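You operate a simulated robot arm through the tools that you are given. There is no shell and no other tool.

Carry out the task below with a simulated robot arm. There is one attempt and no reset: what you move stays moved.

Task
Press the butter in the mould with the plunger and stand the mould on the white plate.
Fine: the plunger goes back in its place. Set down upright: mould plunger.

The check looks at the end state, three seconds after you hand in, the way a careful person would. Anything else that was tipped, shoved, dropped, spilled or broken makes it a failure.

Robot
A 6-joint arm with a two-finger gripper, fixed in place. Base frame: the origin is on the floor under the middle of its stand, x ahead of it, y to its left, z up; the work surface is at about z = 887. Lengths are in mm, angles in rad, forces in N, time in s.
It reaches about 1572 mm from its shoulder. Its first joint turns from -2.897 to 2.897 rad. Payload 2.45 kg.
The TCP is the grasp point between the finger pads, 20 mm short of the fingertips. In the tool frame z runs along the fingers and y along their closing line. The gripper opens to 140 mm; its body begins 168 mm behind the TCP.
Orientation is that of the tool frame in the base frame, as [roll, pitch, yaw] about the fixed x, y, z axes, in that order (R = Rz(yaw) Ry(pitch) Rx(roll)). With the fingers straight down and closing along the base's y, the tool's x points along the base's -x, its y along +y and its z along -z.

Tools
- The arm moves only by the tool step_arm. Its argument "increments" is a list of rows, each an object of numbers (a shift or turn left out is 0, a gripper value left out holds the last): "tx", "ty", "tz": the shift along the base's x, y, z in mm; "wx", "wy", "wz": the turn, a rotation vector about the base's x, y, z in rad. In form: [{"tx": .., "ty": .., "tz": .., "wx": .., "wy": .., "wz": ..}, ...]. A call has 1 to 20 rows; each row shifts and turns the commanded pose from where the row before left it. "hand" is the closure, from 0 (fully open) to 1 (shut), set as the call begins (left out, the last holds). Rows are played at 5 a second. More than 50 mm and 0.15 rad between two rows, or a gripper value outside its range, and nothing of the call is played. A pose out of reach is approached as far as the arm can. The call stops where the force on the tool passes 50 N (or 10 N more than at its start, if that is more) or the arm is blocked; 0.2 s more then pass. The fingers move at their own pace (about 45 mm/s each) and stop on an object; they squeeze with about 36 N. The grip force told is the motor's: it shows also when the fingers shut on nothing. Time passes only in rows, and 0.2 s behind the last, so rows that do not move let the fingers close. The reply holds the time, the measured pose of the TCP, the force on the tool along the base axes, the opening and the grip force, in the units named above and with some noise, with the torque about the TCP (base axes, N m) and any sound that the robot's microphone picked up.
- Cameras (640 x 400 px; columns grow to the right, rows downward): "scene" is fixed at [398.8, -648.4, 1639.3]; the picture's right is [0.83, -0.56, 0.00], its down [-0.27, -0.40, -0.88] and it looks along [0.49, 0.73, -0.48] (base axes); focal length 372 px, centre (320, 200). "wrist" rides on the gripper at [78, 11, -209] in the tool frame; the picture's right is [-0.14, 0.99, 0.00], its down [-0.92, -0.13, -0.37] and it looks along [-0.36, -0.05, 0.93] (tool axes); focal length 280 px, centre (320, 200). There is no depth. A picture from a camera that has moved, and an enlarged one, comes with that camera's place and axes in the base frame and with its lens.
- get_image(camera): a new picture of that camera. It takes no simulated time.
- zoom(camera, box): a new picture of the part [left, top, right, bottom] of that camera's present view, enlarged. It takes no simulated time.
- sign_off(): hands the job in; it is judged then, once.

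Places have to be worked out from the pictures, the camera data and where the tool is seen. Open the gripper and draw the arm clear of the work before you hand the job in, unless the task says otherwise.

The tools are called after "Request:" as a command line: name --argument value ..., lists and objects as JSON in quotes. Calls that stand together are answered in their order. step_arm: Moves the arm, as the interface text tells. Its arguments: {"type":"object","properties":{"increments":{"type":"array","items":{"type":"object","properties":{"tx":{"type":"number"},"ty":{"type":"number"},"tz":{"type":"number"},"wx":{"type":"number"},"wy":{"type":"number"},"wz":{"type":"number"}}}},"hand":{"type":"number"}},"required":["increments"]} The other tools are called the same way: get_image (camera) takes a picture; zoom (camera, box) takes an enlarged picture of a part of a camera's view; sign_off () hands the job in.

At the start:

```text
time_s: 0.0
ee_pos: [753.6, 317.5, 1262.3]
tool_rot: [-3.141, -0.003, 3.141]
contact_force: [-0.1, -0.6, -0.5]
ft_torque: [0.01, -0.02, -0.03]
opening: 140.2
gripper_force: 0.1
```

scene: 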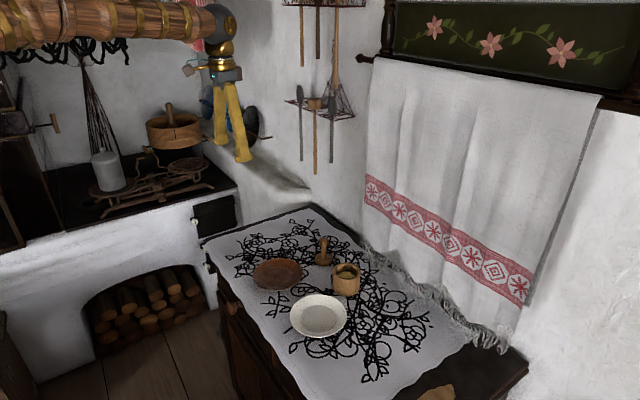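
wrist: 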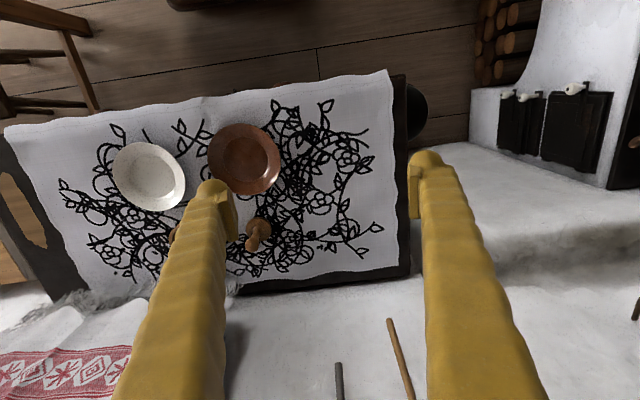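

I'll start by looking closer at the table items from both cameras.

Request:
zoom --camera "scene" --box '[220, 210, 420, 360]'

Request:
zoom --camera "wrist" --box '[80, 100, 340, 290]'

```text
2.67 times, centred on (320, 285) of scene
camera zoom: at [398.8, -648.4, 1639.3], right [0.83, -0.56, 0.0], down [-0.27, -0.4, -0.88], along [0.49, 0.73, -0.48], focal length 992 px, centre (320, -27)
```

zoom: 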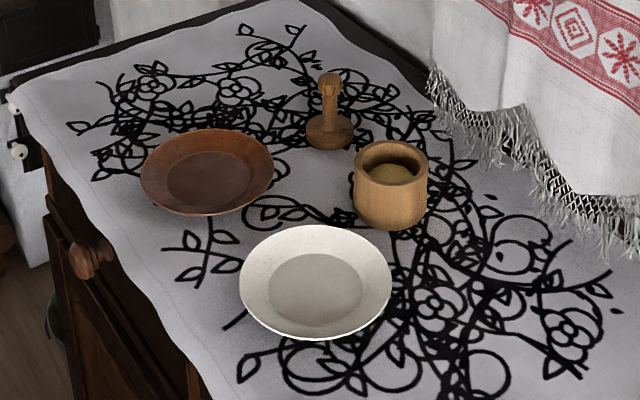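

```text
2.11 times, centred on (210, 195) of wrist
camera zoom: at [676.0, 327.4, 1471.6], right [0.14, 0.99, 0.0], down [0.92, -0.13, 0.37], along [0.36, -0.05, -0.93], focal length 590 px, centre (552, 210)
```

zoom: 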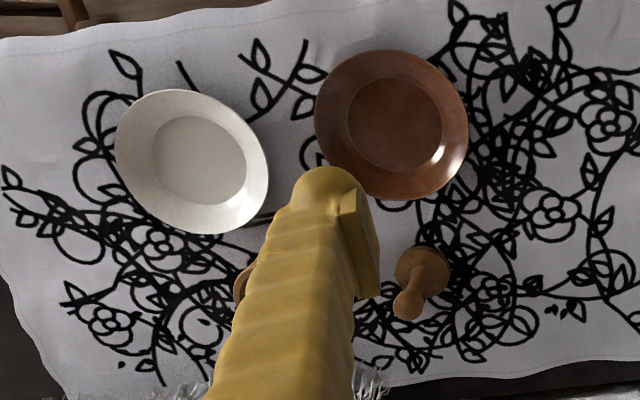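

The plunger seems to stand near (942, 144), the mould near (924, -3), about 80 mm wide and 68 mm high, and the white plate near (791, -57). I'll move the gripper to hover over the plunger area for a better view.

Request:
step_arm --increments '[{"tx": 20, "ty": -40}, {"tx": 20, "ty": -40}, {"tx": 20, "ty": -40}, {"tx": 20, "ty": -40}, {"tx": 10, "ty": -40, "tz": -10}, {}, {}]' --hand 0

Request:
get_image --camera "wrist"

Request:
get_image --camera "scene"

```text
time_s: 1.6
ee_pos: [842.8, 118.5, 1251.3]
tool_rot: [-3.141, 0.0, 3.141]
contact_force: [0.6, -0.4, 0.1]
ft_torque: [0.02, 0.02, 0.01]
opening: 139.9
gripper_force: 0.0
```

```text
taken
camera wrist: at [765.7, 129.0, 1460.5], right [0.14, 0.99, 0.0], down [0.92, -0.13, 0.37], along [0.37, -0.05, -0.93], focal length 280 px, centre (320, 200)
```

wrist: 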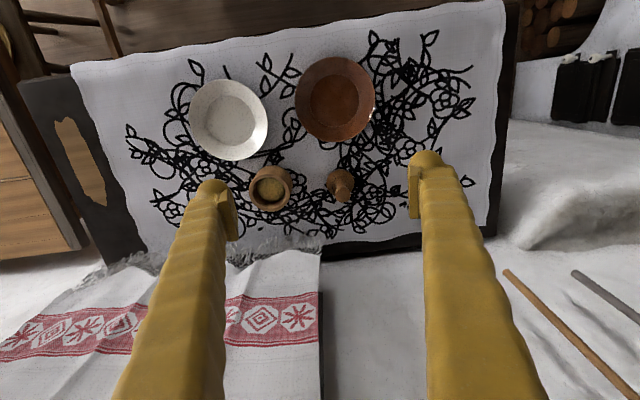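

```text
taken
```

scene: 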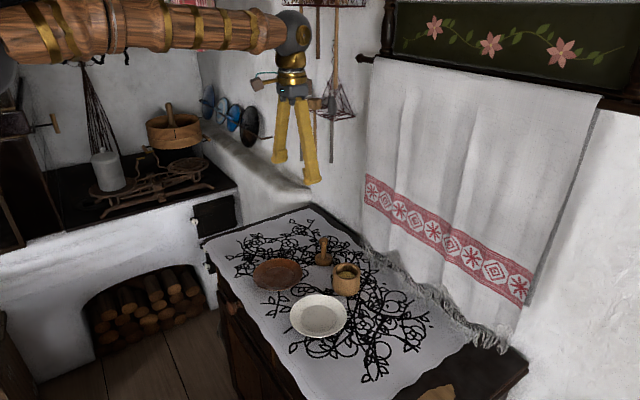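

The view now shows the mould and plunger clearly between the fingers. I'll zoom in to measure them.

Request:
zoom --camera "wrist" --box '[180, 50, 400, 220]'

Request:
zoom --camera "wrist" --box '[230, 150, 380, 230]'

Request:
zoom --camera "scene" --box '[280, 225, 380, 305]'

```text
2.35 times, centred on (290, 135) of wrist
camera zoom: at [765.7, 129.0, 1460.5], right [0.14, 0.99, 0.0], down [0.92, -0.13, 0.37], along [0.37, -0.05, -0.93], focal length 660 px, centre (391, 353)
```

zoom: 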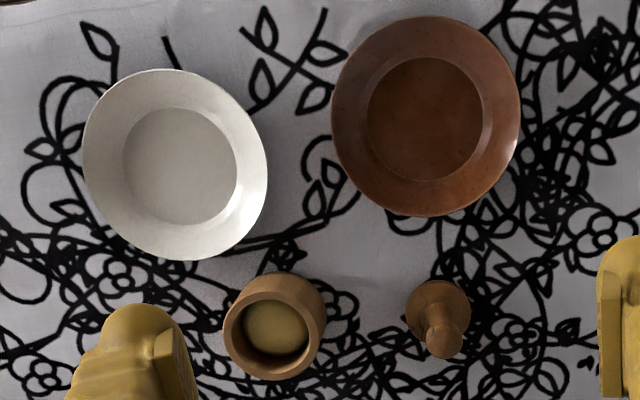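

```text
4.27 times, centred on (305, 190) of wrist
camera zoom: at [765.7, 129.0, 1460.5], right [0.14, 0.99, 0.0], down [0.92, -0.13, 0.37], along [0.37, -0.05, -0.93], focal length 1196 px, centre (384, 243)
```

zoom: 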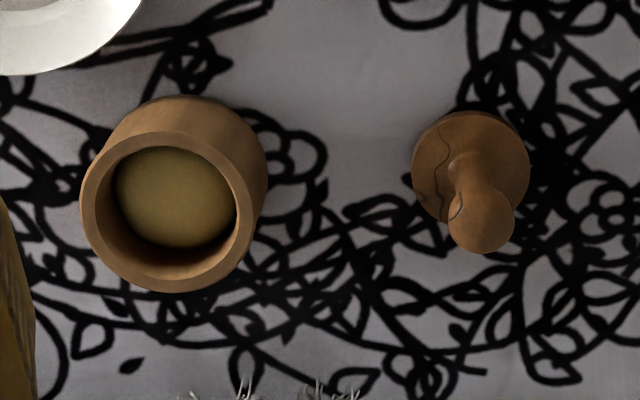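

```text
5.00 times, centred on (330, 265) of scene
camera zoom: at [398.8, -648.4, 1639.3], right [0.83, -0.56, 0.0], down [-0.27, -0.4, -0.88], along [0.49, 0.73, -0.48], focal length 1860 px, centre (270, -125)
```

zoom: 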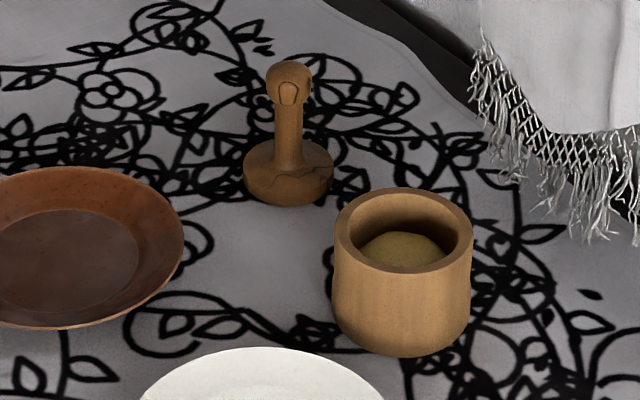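

From the wrist view, the plunger is near (950, 145) and the mould near (936, 6). The scene estimate falls a bit short because its axes are rounded. I'll move straight above the plunger and come partway down.

Request:
step_arm --increments '[{"tx": 35, "ty": 9, "tz": -10}, {"tx": 36, "ty": 9, "tz": -30}, {"tx": 36, "ty": 9, "tz": -40}, {"tz": -40}, {"tz": -30}, {}, {}]' --hand 0

Request:
get_image --camera "wrist"

Request:
zoom --camera "scene" --box '[240, 145, 400, 305]'

```text
refused: row 3 steps farther than a row can; nothing moved
```

```text
taken
camera wrist: at [765.7, 129.0, 1460.5], right [0.14, 0.99, 0.0], down [0.92, -0.13, 0.37], along [0.37, -0.05, -0.93], focal length 280 px, centre (320, 200)
```

wrist: 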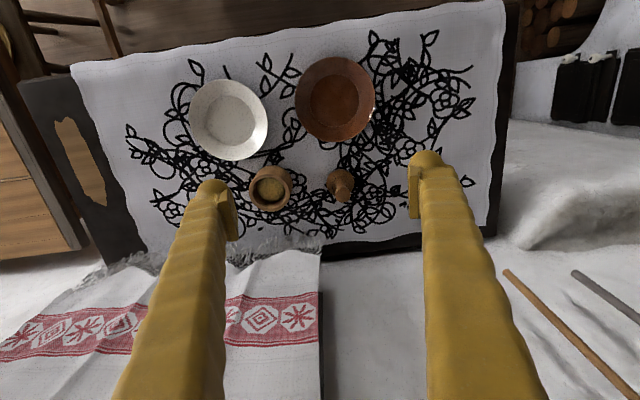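

```text
2.50 times, centred on (320, 225) of scene
camera zoom: at [398.8, -648.4, 1639.3], right [0.83, -0.56, 0.0], down [-0.27, -0.4, -0.88], along [0.49, 0.73, -0.48], focal length 930 px, centre (320, 138)
```

zoom: 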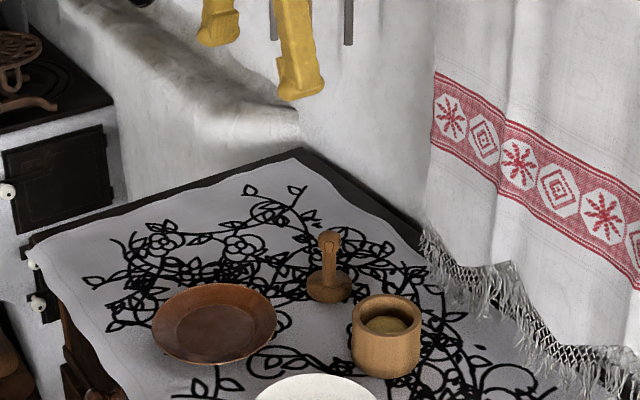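

The move was refused because one row went over the step limit, so nothing moved. I'll repeat it in smaller steps.

Request:
step_arm --increments '[{"tx": 27, "ty": 7, "tz": -20}, {"tx": 27, "ty": 7, "tz": -30}, {"tx": 27, "ty": 7, "tz": -30}, {"tx": 26, "ty": 6, "tz": -30}, {"tz": -30}, {"tz": -10}, {}, {}]' --hand 0

Request:
get_image --camera "wrist"

Request:
zoom --camera "scene" --box '[240, 145, 400, 305]'

```text
time_s: 3.4
ee_pos: [951.4, 143.4, 1103.9]
tool_rot: [-3.14, -0.001, 3.141]
contact_force: [-0.4, 0.0, -1.2]
ft_torque: [-0.01, -0.03, 0.0]
opening: 140.2
gripper_force: 0.0
```

```text
taken
camera wrist: at [872.4, 153.2, 1312.6], right [0.14, 0.99, 0.0], down [0.92, -0.13, 0.37], along [0.37, -0.05, -0.93], focal length 280 px, centre (320, 200)
```

wrist: 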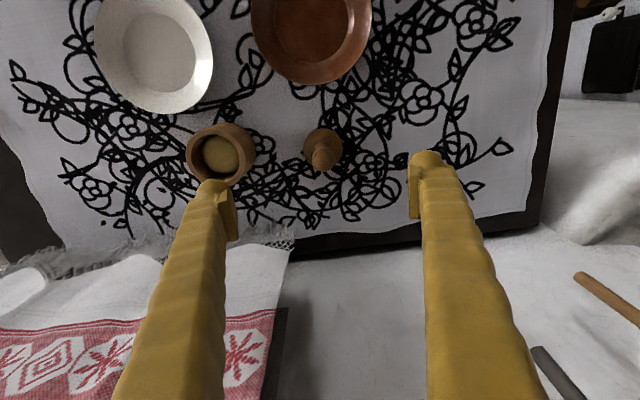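

```text
2.50 times, centred on (320, 225) of scene
camera zoom: at [398.8, -648.4, 1639.3], right [0.83, -0.56, 0.0], down [-0.27, -0.4, -0.88], along [0.49, 0.73, -0.48], focal length 930 px, centre (320, 138)
```

zoom: 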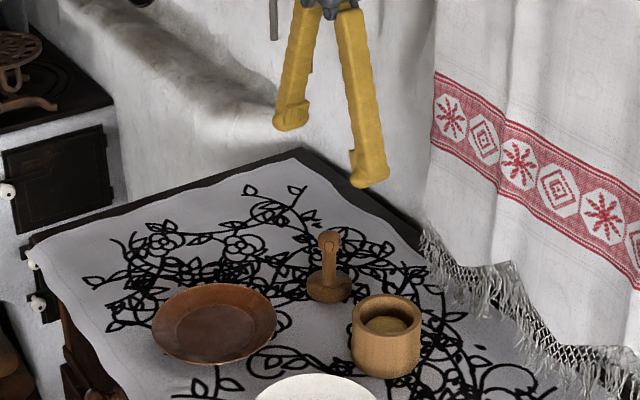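

The gripper is above the plunger. I'll zoom in to pin down the plunger and mould positions from here.

Request:
zoom --camera "wrist" --box '[170, 110, 360, 210]'

Request:
zoom --camera "wrist" --box '[280, 120, 360, 180]'

```text
3.37 times, centred on (265, 160) of wrist
camera zoom: at [872.4, 153.2, 1312.6], right [0.14, 0.99, 0.0], down [0.92, -0.13, 0.37], along [0.37, -0.05, -0.93], focal length 944 px, centre (505, 335)
```

zoom: 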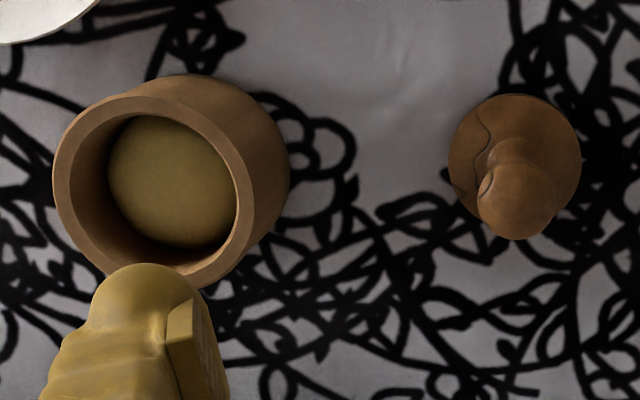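

```text
6.67 times, centred on (320, 150) of wrist
camera zoom: at [872.4, 153.2, 1312.6], right [0.14, 0.99, 0.0], down [0.92, -0.13, 0.37], along [0.37, -0.05, -0.93], focal length 1869 px, centre (320, 533)
```

zoom: 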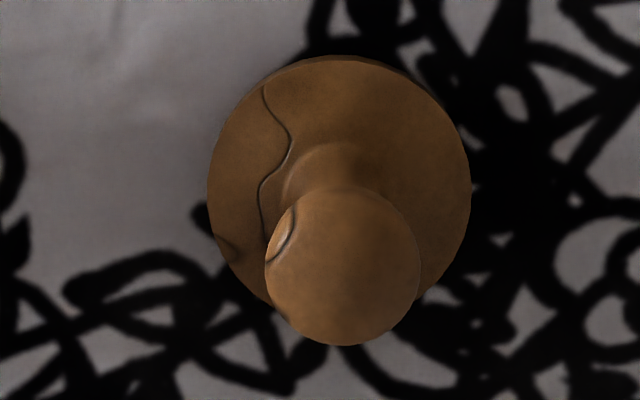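

The plunger measures about (951.5, 146.5), with the knob centre near z 964. The mould rim is near (934.5, 8), with an inner diameter of about 64 mm against about 58 mm for the plunger disk. I'll close the fingers partway to clear the mould and go down until the tips are around the knob.

Request:
step_arm --increments '[{"tx": 0.5, "ty": 2.5}, {"tz": -25}, {"tz": -25}, {"tz": -25}, {"tz": -25}, {"tz": -15}, {}, {}]' --hand 0.43

Request:
get_image --camera "wrist"

Request:
zoom --camera "scene" --box '[280, 205, 400, 305]'

```text
time_s: 5.2
ee_pos: [950.2, 147.5, 988.0]
tool_rot: [3.141, -0.001, 3.141]
contact_force: [-0.3, 0.1, 0.3]
ft_torque: [-0.04, 0.03, 0.01]
opening: 79.8
gripper_force: 0.1
```

```text
taken
camera wrist: at [873.9, 156.7, 1196.5], right [0.14, 0.99, 0.0], down [0.92, -0.13, 0.37], along [0.37, -0.05, -0.93], focal length 280 px, centre (320, 200)
```

wrist: 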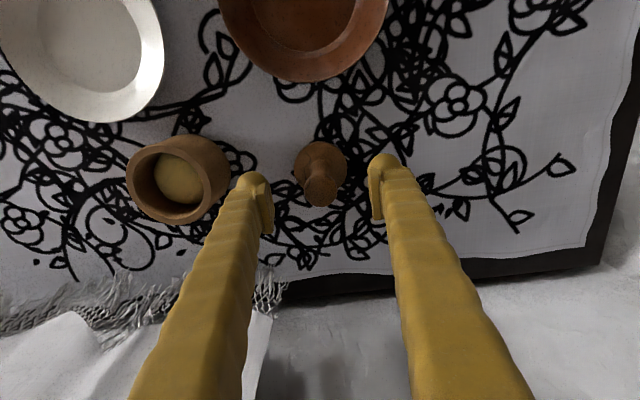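

```text
4.00 times, centred on (340, 255) of scene
camera zoom: at [398.8, -648.4, 1639.3], right [0.83, -0.56, 0.0], down [-0.27, -0.4, -0.88], along [0.49, 0.73, -0.48], focal length 1488 px, centre (240, -20)
```

zoom: 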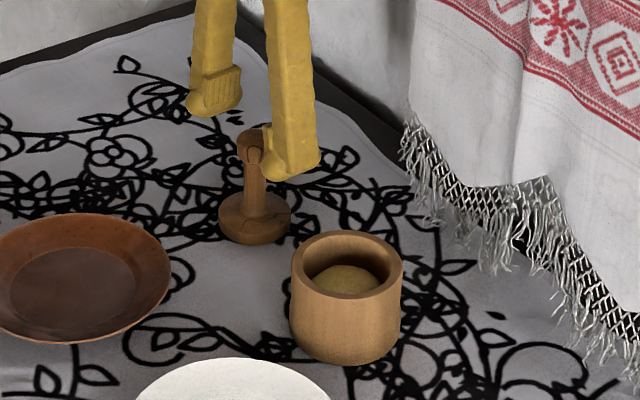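

The plunger is well centred between the fingers. I'll zoom to check the knob height and the mould's inside.

Request:
zoom --camera "wrist" --box '[270, 125, 390, 225]'

Request:
zoom --camera "wrist" --box '[110, 120, 250, 230]'

```text
4.00 times, centred on (330, 175) of wrist
camera zoom: at [873.9, 156.7, 1196.5], right [0.14, 0.99, 0.0], down [0.92, -0.13, 0.37], along [0.37, -0.05, -0.93], focal length 1122 px, centre (280, 300)
```

zoom: 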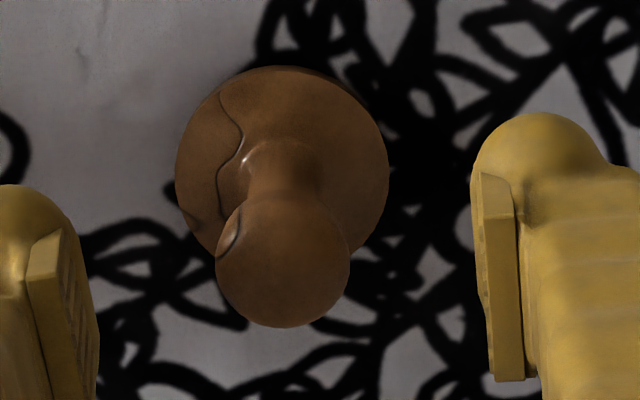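

```text
3.64 times, centred on (180, 175) of wrist
camera zoom: at [873.9, 156.7, 1196.5], right [0.14, 0.99, 0.0], down [0.92, -0.13, 0.37], along [0.37, -0.05, -0.93], focal length 1020 px, centre (829, 291)
```

zoom: 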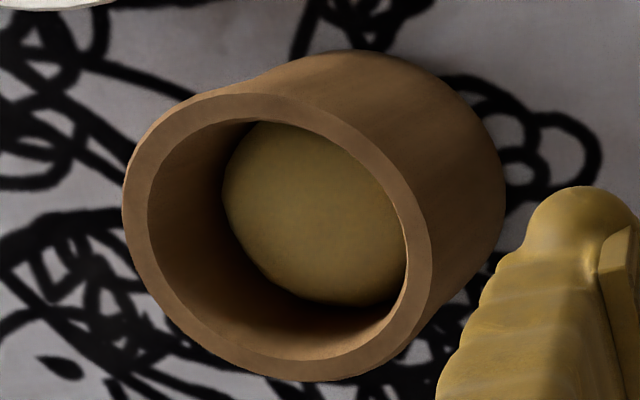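

The knob centre is near z 968 and lies on the tool axis. I'll go down to TCP z of about 964 and close on the knob.

Request:
step_arm --increments '[{"tx": 0.7, "tz": -12}, {"tz": -11}, {}]' --hand 0.43

Request:
step_arm --increments '[{}, {}, {}, {}, {}, {}]' --hand 1

Request:
get_image --camera "wrist"

Request:
zoom --camera "scene" --box '[280, 205, 400, 305]'

```text
time_s: 6.0
ee_pos: [951.2, 146.7, 964.8]
tool_rot: [-3.141, 0.0, 3.141]
contact_force: [0.4, -0.3, 0.2]
ft_torque: [-0.02, -0.02, 0.02]
opening: 79.7
gripper_force: 0.1
```

```text
time_s: 7.4
ee_pos: [951.5, 146.6, 965.6]
tool_rot: [-3.141, 0.0, -3.142]
contact_force: [0.2, 0.1, 0.3]
ft_torque: [-0.01, 0.02, 0.02]
opening: 28.0
gripper_force: 36.0
```

```text
taken
camera wrist: at [874.1, 157.1, 1173.7], right [0.14, 0.99, 0.0], down [0.92, -0.13, 0.37], along [0.36, -0.05, -0.93], focal length 280 px, centre (320, 200)
```

wrist: 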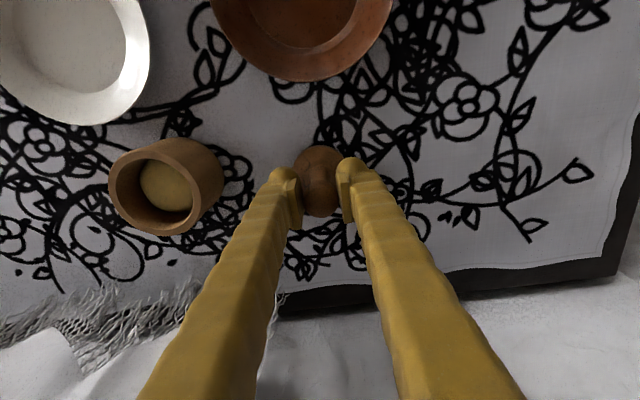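

```text
4.00 times, centred on (340, 255) of scene
camera zoom: at [398.8, -648.4, 1639.3], right [0.83, -0.56, 0.0], down [-0.27, -0.4, -0.88], along [0.49, 0.73, -0.48], focal length 1488 px, centre (240, -20)
```

zoom: 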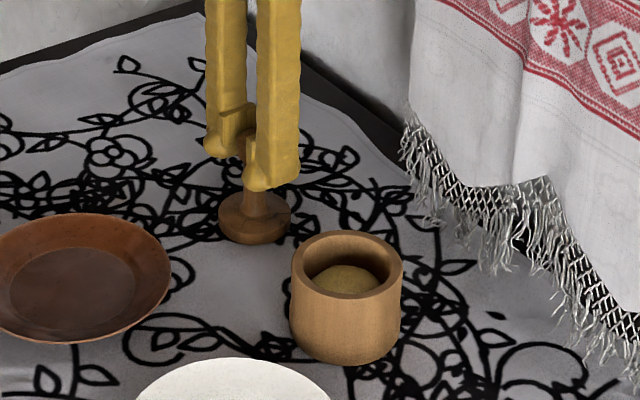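

The grip holds at 28 mm, across the knob, and this pose, about (951.5, 147, 964.5), is the plunger's own place. I'll lift it 100 mm and check how it hangs.

Request:
step_arm --increments '[{"tz": 10}, {"tz": 20}, {"tz": 25}, {"tz": 25}, {"tz": 20}, {}]' --hand 1

Request:
get_image --camera "wrist"

Request:
zoom --camera "scene" --box '[270, 175, 390, 295]'

```text
time_s: 8.8
ee_pos: [951.4, 144.0, 1065.0]
tool_rot: [-3.141, 0.001, 3.14]
contact_force: [0.1, -0.6, -0.7]
ft_torque: [0.01, -0.04, 0.02]
opening: 28.2
gripper_force: 36.4
```

```text
taken
camera wrist: at [873.5, 156.3, 1273.3], right [0.14, 0.99, 0.0], down [0.92, -0.13, 0.37], along [0.36, -0.05, -0.93], focal length 280 px, centre (320, 200)
```

wrist: 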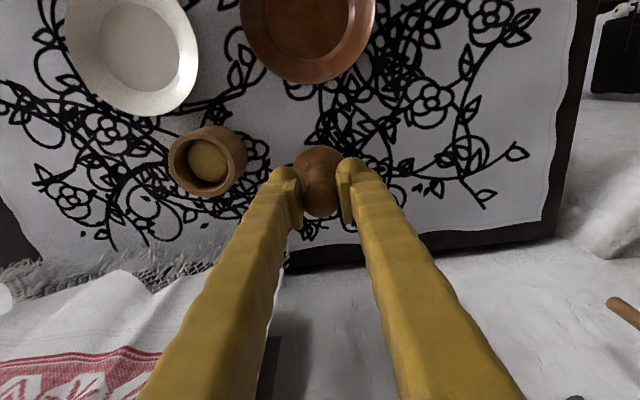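

```text
3.33 times, centred on (330, 235) of scene
camera zoom: at [398.8, -648.4, 1639.3], right [0.83, -0.56, 0.0], down [-0.27, -0.4, -0.88], along [0.49, 0.73, -0.48], focal length 1240 px, centre (287, 83)
```

zoom: 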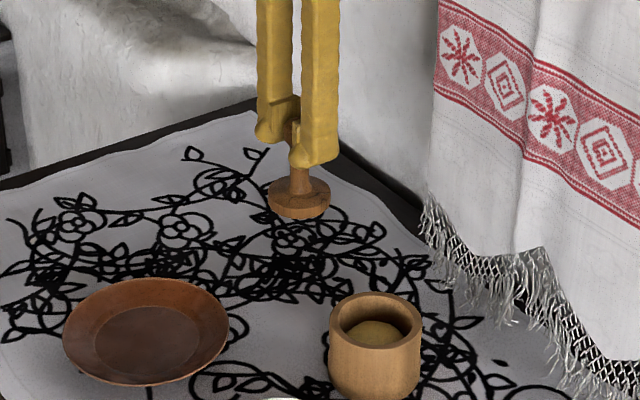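

The plunger hangs straight. I'll zoom the wrist view to get the mould's offset from the plunger before moving across.

Request:
zoom --camera "wrist" --box '[150, 110, 370, 220]'

Request:
zoom --camera "wrist" --box '[155, 115, 255, 205]'

```text
2.91 times, centred on (260, 165) of wrist
camera zoom: at [873.5, 156.3, 1273.3], right [0.14, 0.99, 0.0], down [0.92, -0.13, 0.37], along [0.36, -0.05, -0.93], focal length 816 px, centre (494, 302)
```

zoom: 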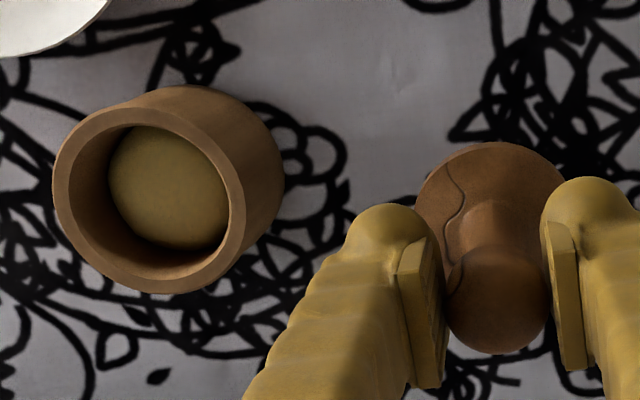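

```text
4.44 times, centred on (205, 160) of wrist
camera zoom: at [873.5, 156.3, 1273.3], right [0.14, 0.99, 0.0], down [0.92, -0.13, 0.37], along [0.36, -0.05, -0.93], focal length 1246 px, centre (831, 378)
```

zoom: 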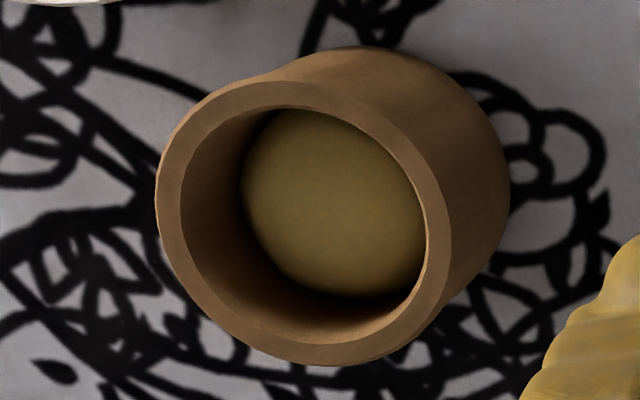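

The mould centre comes out at about (935.5, 8). I'll carry the plunger over it, staying above the rim.

Request:
step_arm --increments '[{"tx": -4, "ty": -30}, {"tx": -4, "ty": -35}, {"tx": -4, "ty": -35}, {"tx": -4, "ty": -28}, {"ty": -10.3}, {}, {}]' --hand 1

Request:
get_image --camera "wrist"

Request:
zoom --camera "wrist" --box '[250, 110, 390, 220]'

Request:
zoom --camera "scene" --box '[290, 195, 400, 305]'

```text
time_s: 10.4
ee_pos: [936.1, 7.3, 1063.5]
tool_rot: [3.14, 0.0, 3.141]
contact_force: [-0.6, -0.5, -0.9]
ft_torque: [-0.01, 0.0, -0.01]
opening: 28.2
gripper_force: 36.5
```

```text
taken
camera wrist: at [858.8, 18.2, 1272.5], right [0.14, 0.99, 0.0], down [0.92, -0.13, 0.37], along [0.36, -0.05, -0.93], focal length 280 px, centre (320, 200)
```

wrist: 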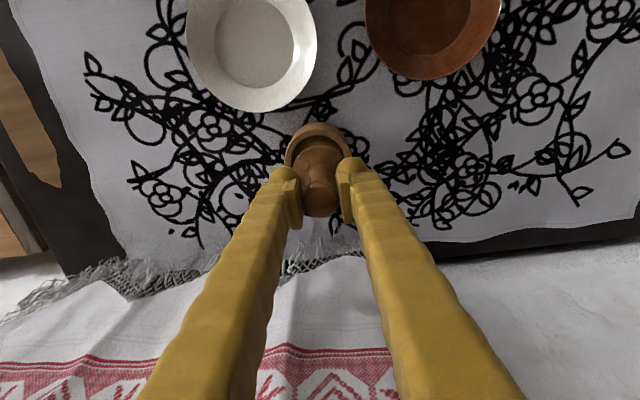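

```text
3.64 times, centred on (320, 165) of wrist
camera zoom: at [858.8, 18.2, 1272.5], right [0.14, 0.99, 0.0], down [0.92, -0.13, 0.37], along [0.36, -0.05, -0.93], focal length 1020 px, centre (320, 327)
```

zoom: 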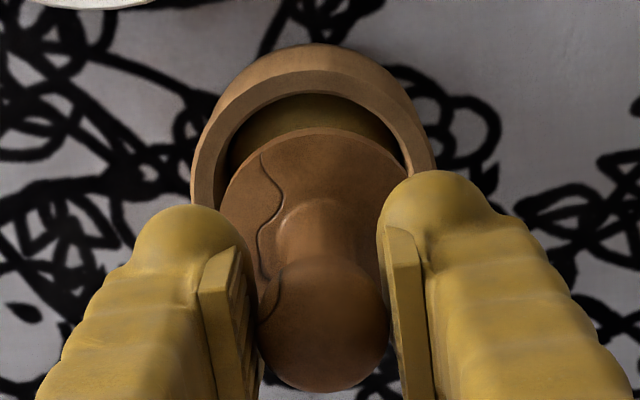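

```text
3.64 times, centred on (345, 250) of scene
camera zoom: at [398.8, -648.4, 1639.3], right [0.83, -0.56, 0.0], down [-0.27, -0.4, -0.88], along [0.49, 0.73, -0.48], focal length 1353 px, centre (229, 18)
```

zoom: 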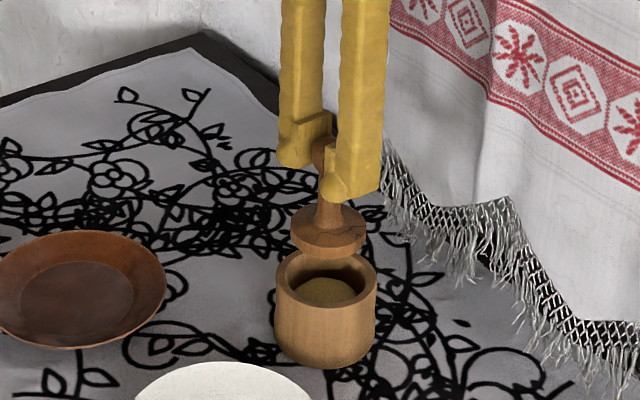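

The disk looks nearly concentric with the rim. I'll lower it to just above the rim and check again at higher magnification.

Request:
step_arm --increments '[{"tz": -10}, {"tz": -10}, {}, {}]' --hand 1

Request:
zoom --camera "wrist" --box '[275, 110, 365, 180]'

Request:
zoom --camera "scene" --box '[320, 235, 380, 300]'

```text
time_s: 11.4
ee_pos: [936.7, 7.2, 1043.9]
tool_rot: [-3.14, 0.0, -3.141]
contact_force: [-0.6, -0.1, -0.1]
ft_torque: [0.01, 0.01, -0.03]
opening: 27.9
gripper_force: 36.2
```

```text
5.71 times, centred on (320, 145) of wrist
camera zoom: at [858.3, 17.9, 1253.1], right [0.14, 0.99, 0.0], down [0.92, -0.13, 0.37], along [0.36, -0.05, -0.93], focal length 1602 px, centre (320, 514)
```

zoom: 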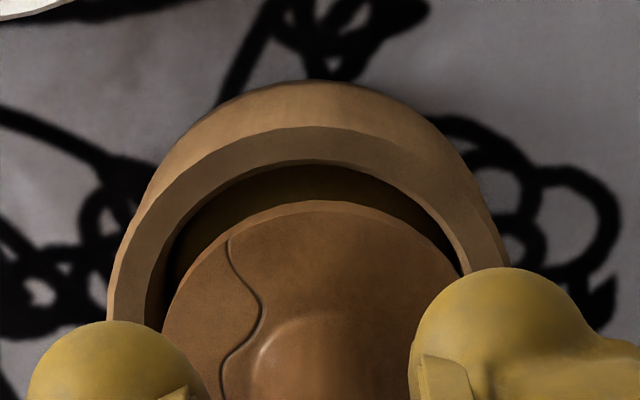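

```text
6.15 times, centred on (350, 268) of scene
camera zoom: at [398.8, -648.4, 1639.3], right [0.83, -0.56, 0.0], down [-0.27, -0.4, -0.88], along [0.49, 0.73, -0.48], focal length 2290 px, centre (135, -215)
```

zoom: 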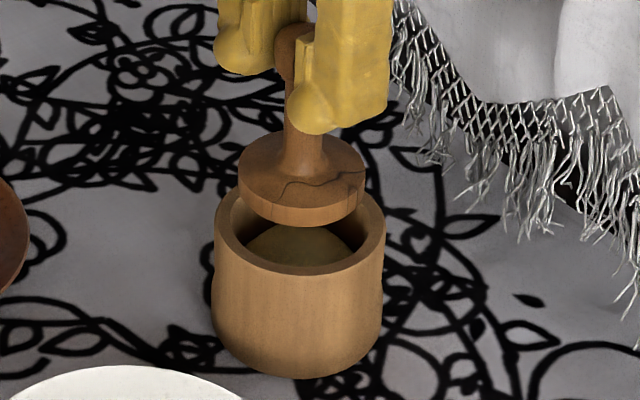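

The plunger bottom is now about 12 mm above the rim. I'll zoom further in both views to check the concentricity to a millimetre.

Request:
zoom --camera "scene" --box '[330, 253, 370, 281]'

Request:
zoom --camera "wrist" --box '[280, 120, 320, 170]'

Request:
zoom --camera "wrist" --box '[315, 120, 355, 170]'

```text
14.29 times, centred on (350, 267) of scene
camera zoom: at [398.8, -648.4, 1639.3], right [0.83, -0.56, 0.0], down [-0.27, -0.4, -0.88], along [0.49, 0.73, -0.48], focal length 5316 px, centre (-109, -757)
```

zoom: 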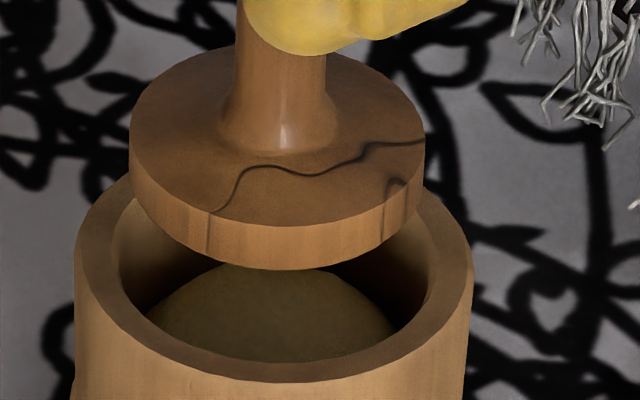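

```text
8.00 times, centred on (300, 145) of wrist
camera zoom: at [858.3, 17.9, 1253.1], right [0.14, 0.99, 0.0], down [0.92, -0.13, 0.37], along [0.36, -0.05, -0.93], focal length 2243 px, centre (480, 640)
```

zoom: 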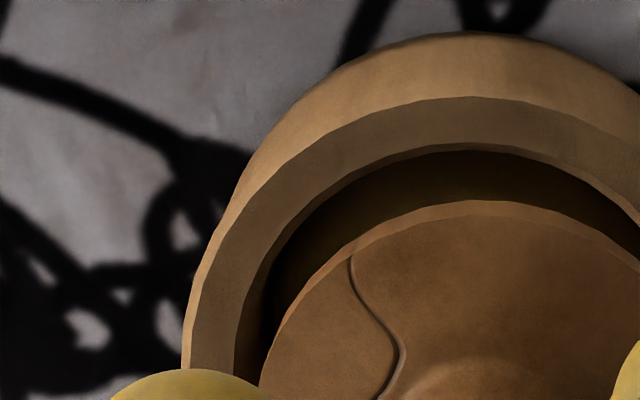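

```text
8.00 times, centred on (335, 145) of wrist
camera zoom: at [858.3, 17.9, 1253.1], right [0.14, 0.99, 0.0], down [0.92, -0.13, 0.37], along [0.36, -0.05, -0.93], focal length 2243 px, centre (200, 640)
```

zoom: 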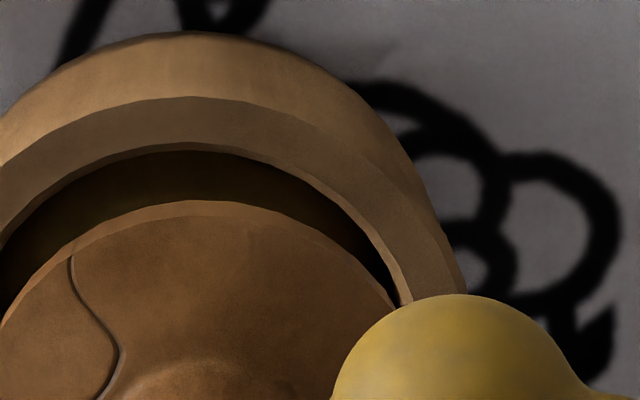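

Comparing edges, the disk looks about 2–2.5 mm off toward +y from the mould, with little offset in x. I'll shift -2.2 in y, drop to just above the rim and look again.

Request:
step_arm --increments '[{"tx": -0.4, "ty": -2.2}, {"tz": -7}, {}, {}]' --hand 1

Request:
zoom --camera "scene" --box '[330, 256, 370, 284]'

Request:
zoom --camera "wrist" --box '[280, 120, 360, 170]'

```text
time_s: 12.4
ee_pos: [936.5, 5.8, 1037.6]
tool_rot: [-3.141, -0.001, 3.141]
contact_force: [-0.2, 0.0, -1.5]
ft_torque: [0.02, 0.05, 0.02]
opening: 28.0
gripper_force: 36.4
```

```text
14.29 times, centred on (350, 270) of scene
camera zoom: at [398.8, -648.4, 1639.3], right [0.83, -0.56, 0.0], down [-0.27, -0.4, -0.88], along [0.49, 0.73, -0.48], focal length 5316 px, centre (-109, -800)
```

zoom: 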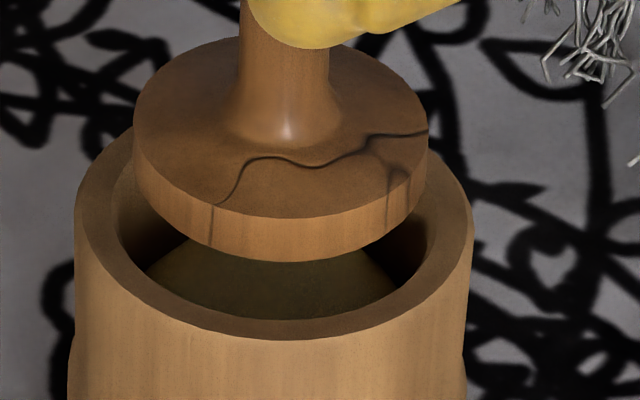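

```text
8.00 times, centred on (320, 145) of wrist
camera zoom: at [858.0, 15.9, 1246.0], right [0.14, 0.99, 0.0], down [0.92, -0.13, 0.37], along [0.36, -0.05, -0.93], focal length 2243 px, centre (320, 640)
```

zoom: 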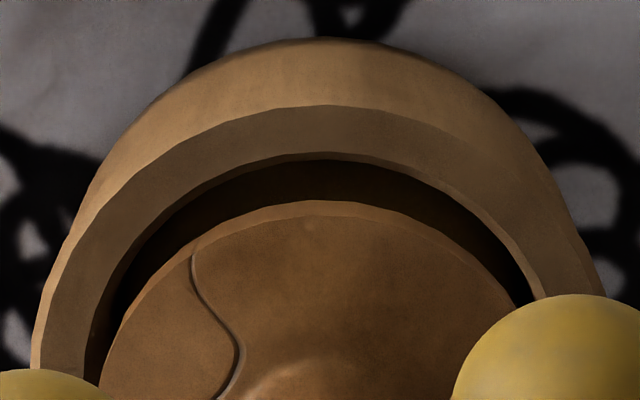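

The scene shows the disk about 1 mm off along its right axis, and the wrist view shows y nearly aligned. Both are within the roughly 3 mm clearance. I'll make a small correction and start inserting slowly, watching the force.

Request:
step_arm --increments '[{"tx": -0.4, "ty": 0.2}, {"tz": -2}, {"tz": -2}, {"tz": -2}, {"tz": -2}, {"tz": -2}, {"tz": -2}, {}]' --hand 1

Request:
zoom --camera "scene" --box '[330, 256, 370, 284]'

Request:
zoom --camera "wrist" --box '[280, 120, 360, 170]'

```text
time_s: 14.2
ee_pos: [935.1, 6.6, 1025.9]
tool_rot: [-3.141, 0.0, 3.141]
contact_force: [-0.2, 0.0, -0.6]
ft_torque: [0.03, -0.01, 0.04]
opening: 28.1
gripper_force: 36.1
```

```text
14.29 times, centred on (350, 270) of scene
camera zoom: at [398.8, -648.4, 1639.3], right [0.83, -0.56, 0.0], down [-0.27, -0.4, -0.88], along [0.49, 0.73, -0.48], focal length 5316 px, centre (-109, -800)
```

zoom: 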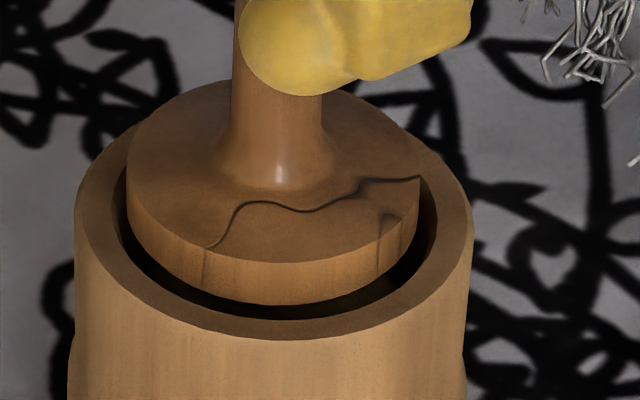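

```text
8.00 times, centred on (320, 145) of wrist
camera zoom: at [857.3, 16.7, 1234.7], right [0.14, 0.99, 0.0], down [0.92, -0.13, 0.37], along [0.36, -0.05, -0.93], focal length 2243 px, centre (320, 640)
```

zoom: 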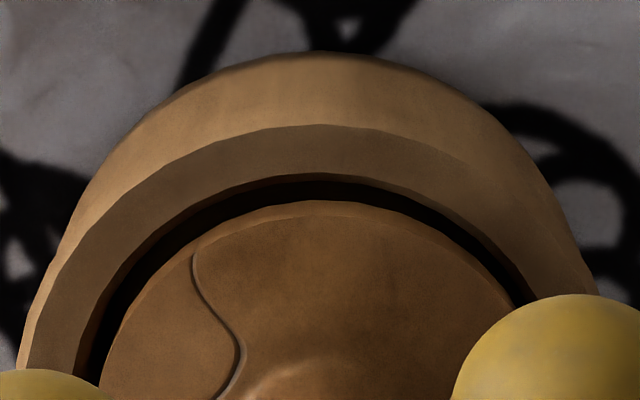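

The disk is centred in the opening and there's no contact force. I'll continue down toward the butter.

Request:
step_arm --increments '[{"tz": -2}, {"tz": -2}, {"tz": -2}, {"tz": -2}, {"tz": -2}, {}]' --hand 1

Request:
zoom --camera "scene" --box '[330, 256, 370, 284]'

Request:
zoom --camera "wrist" --box '[280, 120, 360, 170]'

```text
time_s: 15.6
ee_pos: [934.5, 6.6, 1015.1]
tool_rot: [3.14, -0.002, -3.142]
contact_force: [0.0, 0.2, -1.1]
ft_torque: [0.01, 0.0, -0.01]
opening: 27.8
gripper_force: 35.9
```

```text
14.29 times, centred on (350, 270) of scene
camera zoom: at [398.8, -648.4, 1639.3], right [0.83, -0.56, 0.0], down [-0.27, -0.4, -0.88], along [0.49, 0.73, -0.48], focal length 5316 px, centre (-109, -800)
```

zoom: 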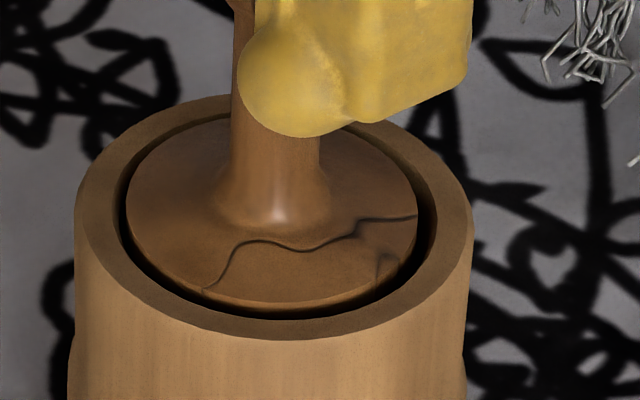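

```text
8.00 times, centred on (320, 145) of wrist
camera zoom: at [857.5, 16.9, 1224.5], right [0.14, 0.99, 0.0], down [0.92, -0.13, 0.37], along [0.36, -0.05, -0.93], focal length 2243 px, centre (320, 640)
```

zoom: 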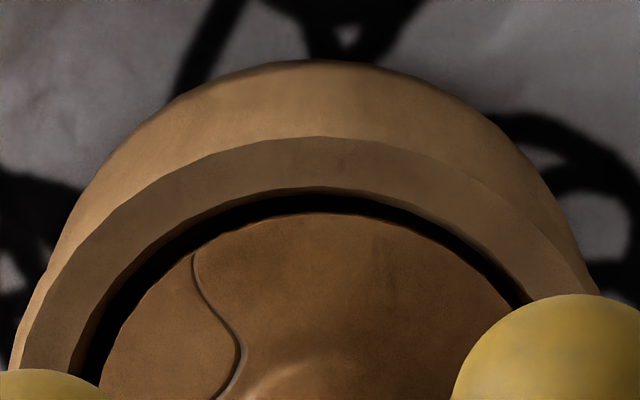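

The disk is inside the mould with an even gap. I'll shift about 0.7 mm to centre it better, then lower in 1 mm steps until the force shows contact with the butter.

Request:
step_arm --increments '[{"tx": 0.4, "ty": -0.7}, {"tz": -1}, {"tz": -1}, {"tz": -1}, {"tz": -1}, {"tz": -1}, {"tz": -1}, {"tz": -1}, {"tz": -1}, {}]' --hand 1

Request:
zoom --camera "scene" --box '[330, 256, 370, 284]'

```text
time_s: 17.8
ee_pos: [936.4, 5.9, 1007.6]
tool_rot: [3.141, 0.0, 3.141]
contact_force: [0.0, -0.1, -1.1]
ft_torque: [0.02, 0.0, -0.04]
opening: 28.1
gripper_force: 36.1
```

```text
14.29 times, centred on (350, 270) of scene
camera zoom: at [398.8, -648.4, 1639.3], right [0.83, -0.56, 0.0], down [-0.27, -0.4, -0.88], along [0.49, 0.73, -0.48], focal length 5316 px, centre (-109, -800)
```

zoom: 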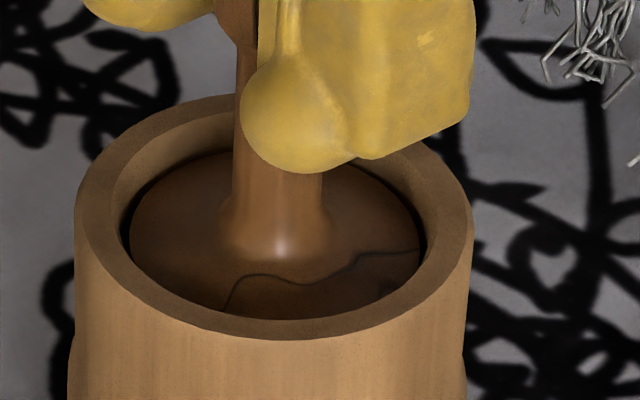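

There's still no contact force and the disk bottom is near z 930. I'll keep lowering in 1 mm steps.

Request:
step_arm --increments '[{"tz": -1}, {"tz": -1}, {"tz": -1}, {"tz": -1}, {"tz": -1}, {}]' --hand 1

```text
time_s: 19.2
ee_pos: [935.5, 5.3, 1003.0]
tool_rot: [3.141, -0.001, 3.141]
contact_force: [-0.6, -0.3, -1.2]
ft_torque: [-0.01, 0.0, 0.0]
opening: 28.2
gripper_force: 36.1
```

Still free at about z 925, so I'll go on down.

Request:
step_arm --increments '[{"tz": -1}, {"tz": -1}, {"tz": -1}, {"tz": -1}, {"tz": -1}, {}]' --hand 1

```text
time_s: 20.6
ee_pos: [935.6, 4.9, 997.9]
tool_rot: [-3.141, 0.0, 3.142]
contact_force: [0.2, 0.1, -1.3]
ft_torque: [-0.01, 0.0, -0.01]
opening: 27.9
gripper_force: 36.3
```

No contact yet at about z 920. I'll check the view and continue gently.

Request:
step_arm --increments '[{"tz": -1}, {"tz": -1}, {"tz": -1}, {"tz": -1}, {}]' --hand 1

Request:
zoom --camera "scene" --box '[325, 240, 375, 290]'

Request:
zoom --camera "wrist" --box '[280, 120, 360, 170]'

```text
time_s: 21.8
ee_pos: [934.6, 4.5, 994.0]
tool_rot: [-3.141, -0.001, -3.141]
contact_force: [-0.6, 0.1, -1.5]
ft_torque: [0.01, -0.01, 0.01]
opening: 28.0
gripper_force: 36.0
```

```text
8.00 times, centred on (350, 265) of scene
camera zoom: at [398.8, -648.4, 1639.3], right [0.83, -0.56, 0.0], down [-0.27, -0.4, -0.88], along [0.49, 0.73, -0.48], focal length 2977 px, centre (80, -320)
```

zoom: 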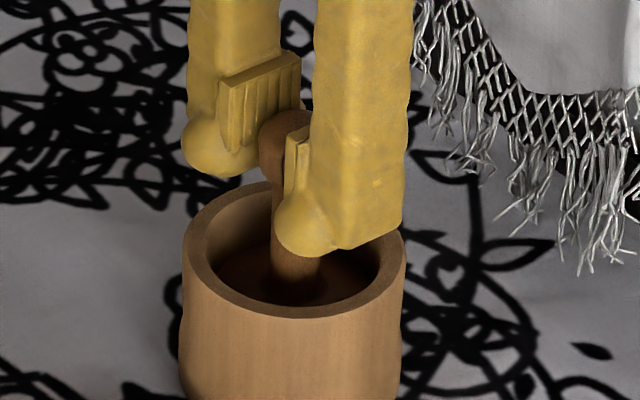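

```text
8.00 times, centred on (320, 145) of wrist
camera zoom: at [857.4, 15.3, 1202.9], right [0.14, 0.99, 0.0], down [0.92, -0.13, 0.37], along [0.36, -0.05, -0.93], focal length 2243 px, centre (320, 640)
```

zoom: 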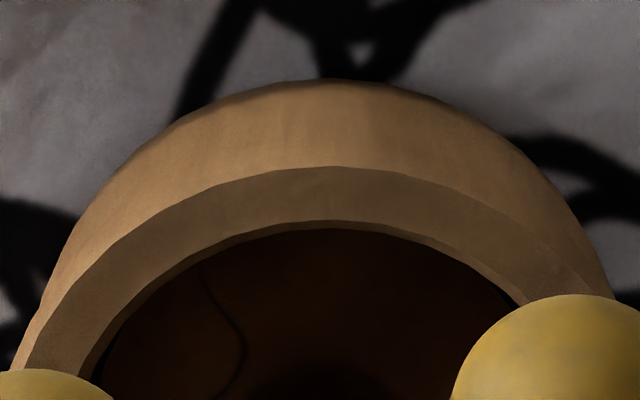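

The disk is deep in the mould and the fingertips are still about 20 mm above the rim. I'll keep lowering in 1 mm steps and watch for force.

Request:
step_arm --increments '[{"tz": -1}, {"tz": -1}, {"tz": -1}, {"tz": -1}, {"tz": -1}, {}]' --hand 1

```text
time_s: 23.2
ee_pos: [937.1, 5.7, 990.3]
tool_rot: [3.141, 0.002, -3.141]
contact_force: [-1.5, -0.9, 28.7]
ft_torque: [0.03, 0.0, 0.07]
opening: 27.8
gripper_force: 35.7
```

Contact with the butter: 29 N upward at TCP z of about 990. I'll hold for a moment to see whether the butter yields.

Request:
step_arm --increments '[{}, {}, {}, {}, {}]' --hand 1

Request:
zoom --camera "scene" --box '[325, 240, 375, 290]'

```text
time_s: 24.4
ee_pos: [935.6, 5.3, 989.8]
tool_rot: [3.141, 0.002, -3.14]
contact_force: [3.4, -0.5, 39.6]
ft_torque: [-0.03, -0.26, 0.08]
opening: 27.9
gripper_force: 36.1
```

```text
8.00 times, centred on (350, 265) of scene
camera zoom: at [398.8, -648.4, 1639.3], right [0.83, -0.56, 0.0], down [-0.27, -0.4, -0.88], along [0.49, 0.73, -0.48], focal length 2977 px, centre (80, -320)
```

zoom: 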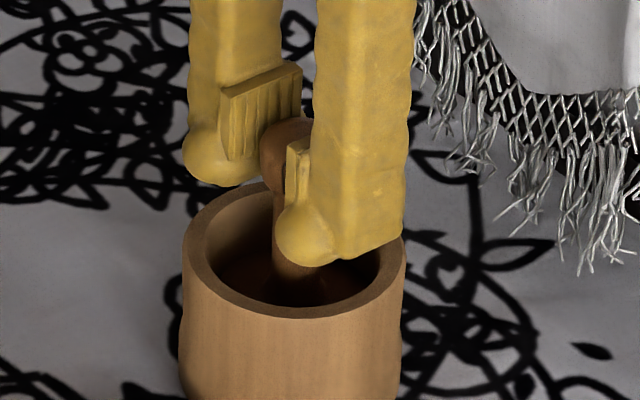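

The reaction is about 40 N and steady. I'll press slightly further, up to the 50 N guard, hold briefly, and then lift to look at the butter.

Request:
step_arm --increments '[{"tz": -0.5}, {}, {"tz": -0.5}, {}, {}]' --hand 1

```text
time_s: 25.6
ee_pos: [934.5, 6.1, 986.0]
tool_rot: [-3.141, -0.002, -3.141]
contact_force: [-0.3, -0.6, -0.4]
ft_torque: [-0.02, -0.01, 0.0]
opening: 25.2
gripper_force: 36.0
```

The force dropped and the opening went to 25 mm, so the fingers slid a little below the knob's widest part. I'll look before doing anything else.

Request:
zoom --camera "scene" --box '[325, 240, 375, 290]'

Request:
zoom --camera "wrist" --box '[270, 110, 370, 230]'

```text
8.00 times, centred on (350, 265) of scene
camera zoom: at [398.8, -648.4, 1639.3], right [0.83, -0.56, 0.0], down [-0.27, -0.4, -0.88], along [0.49, 0.73, -0.48], focal length 2977 px, centre (80, -320)
```

zoom: 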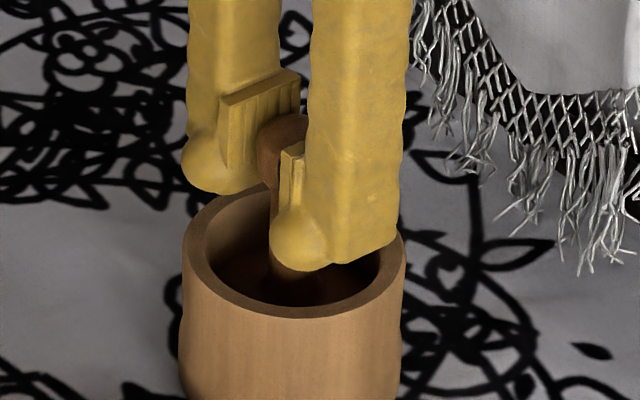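

```text
3.33 times, centred on (320, 170) of wrist
camera zoom: at [857.4, 16.0, 1195.6], right [0.14, 0.99, 0.0], down [0.92, -0.13, 0.37], along [0.36, -0.05, -0.93], focal length 935 px, centre (320, 300)
```

zoom: 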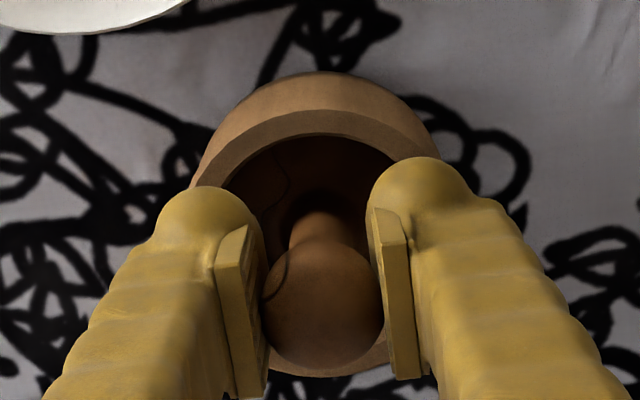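

The plunger is standing on the butter inside the mould after taking about 40 N. I'll open slightly, raise the fingers about 10 mm so the pads centre on the knob, and grip again.

Request:
step_arm --increments '[{}, {}, {"tz": 4}, {"tz": 4}, {"tz": 2}, {}]' --hand 0.7

Request:
zoom --camera "wrist" --box '[270, 110, 370, 230]'

Request:
zoom --camera "scene" --box '[325, 240, 375, 290]'

```text
time_s: 27.0
ee_pos: [935.0, 4.3, 998.3]
tool_rot: [3.14, 0.001, 3.141]
contact_force: [0.2, -1.1, -0.2]
ft_torque: [0.0, -0.02, 0.02]
opening: 42.2
gripper_force: 0.0
```

```text
3.33 times, centred on (320, 170) of wrist
camera zoom: at [857.3, 16.0, 1206.7], right [0.14, 0.99, 0.0], down [0.92, -0.13, 0.37], along [0.37, -0.05, -0.93], focal length 935 px, centre (320, 300)
```

zoom: 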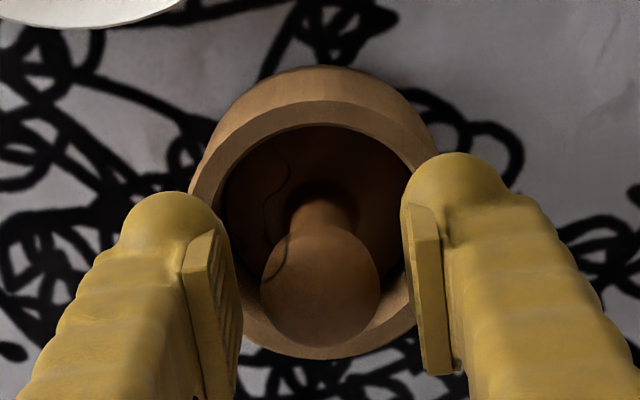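

```text
8.00 times, centred on (350, 265) of scene
camera zoom: at [398.8, -648.4, 1639.3], right [0.83, -0.56, 0.0], down [-0.27, -0.4, -0.88], along [0.49, 0.73, -0.48], focal length 2977 px, centre (80, -320)
```

zoom: 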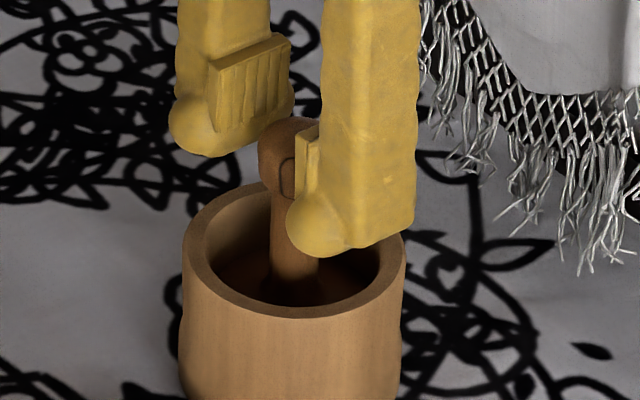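

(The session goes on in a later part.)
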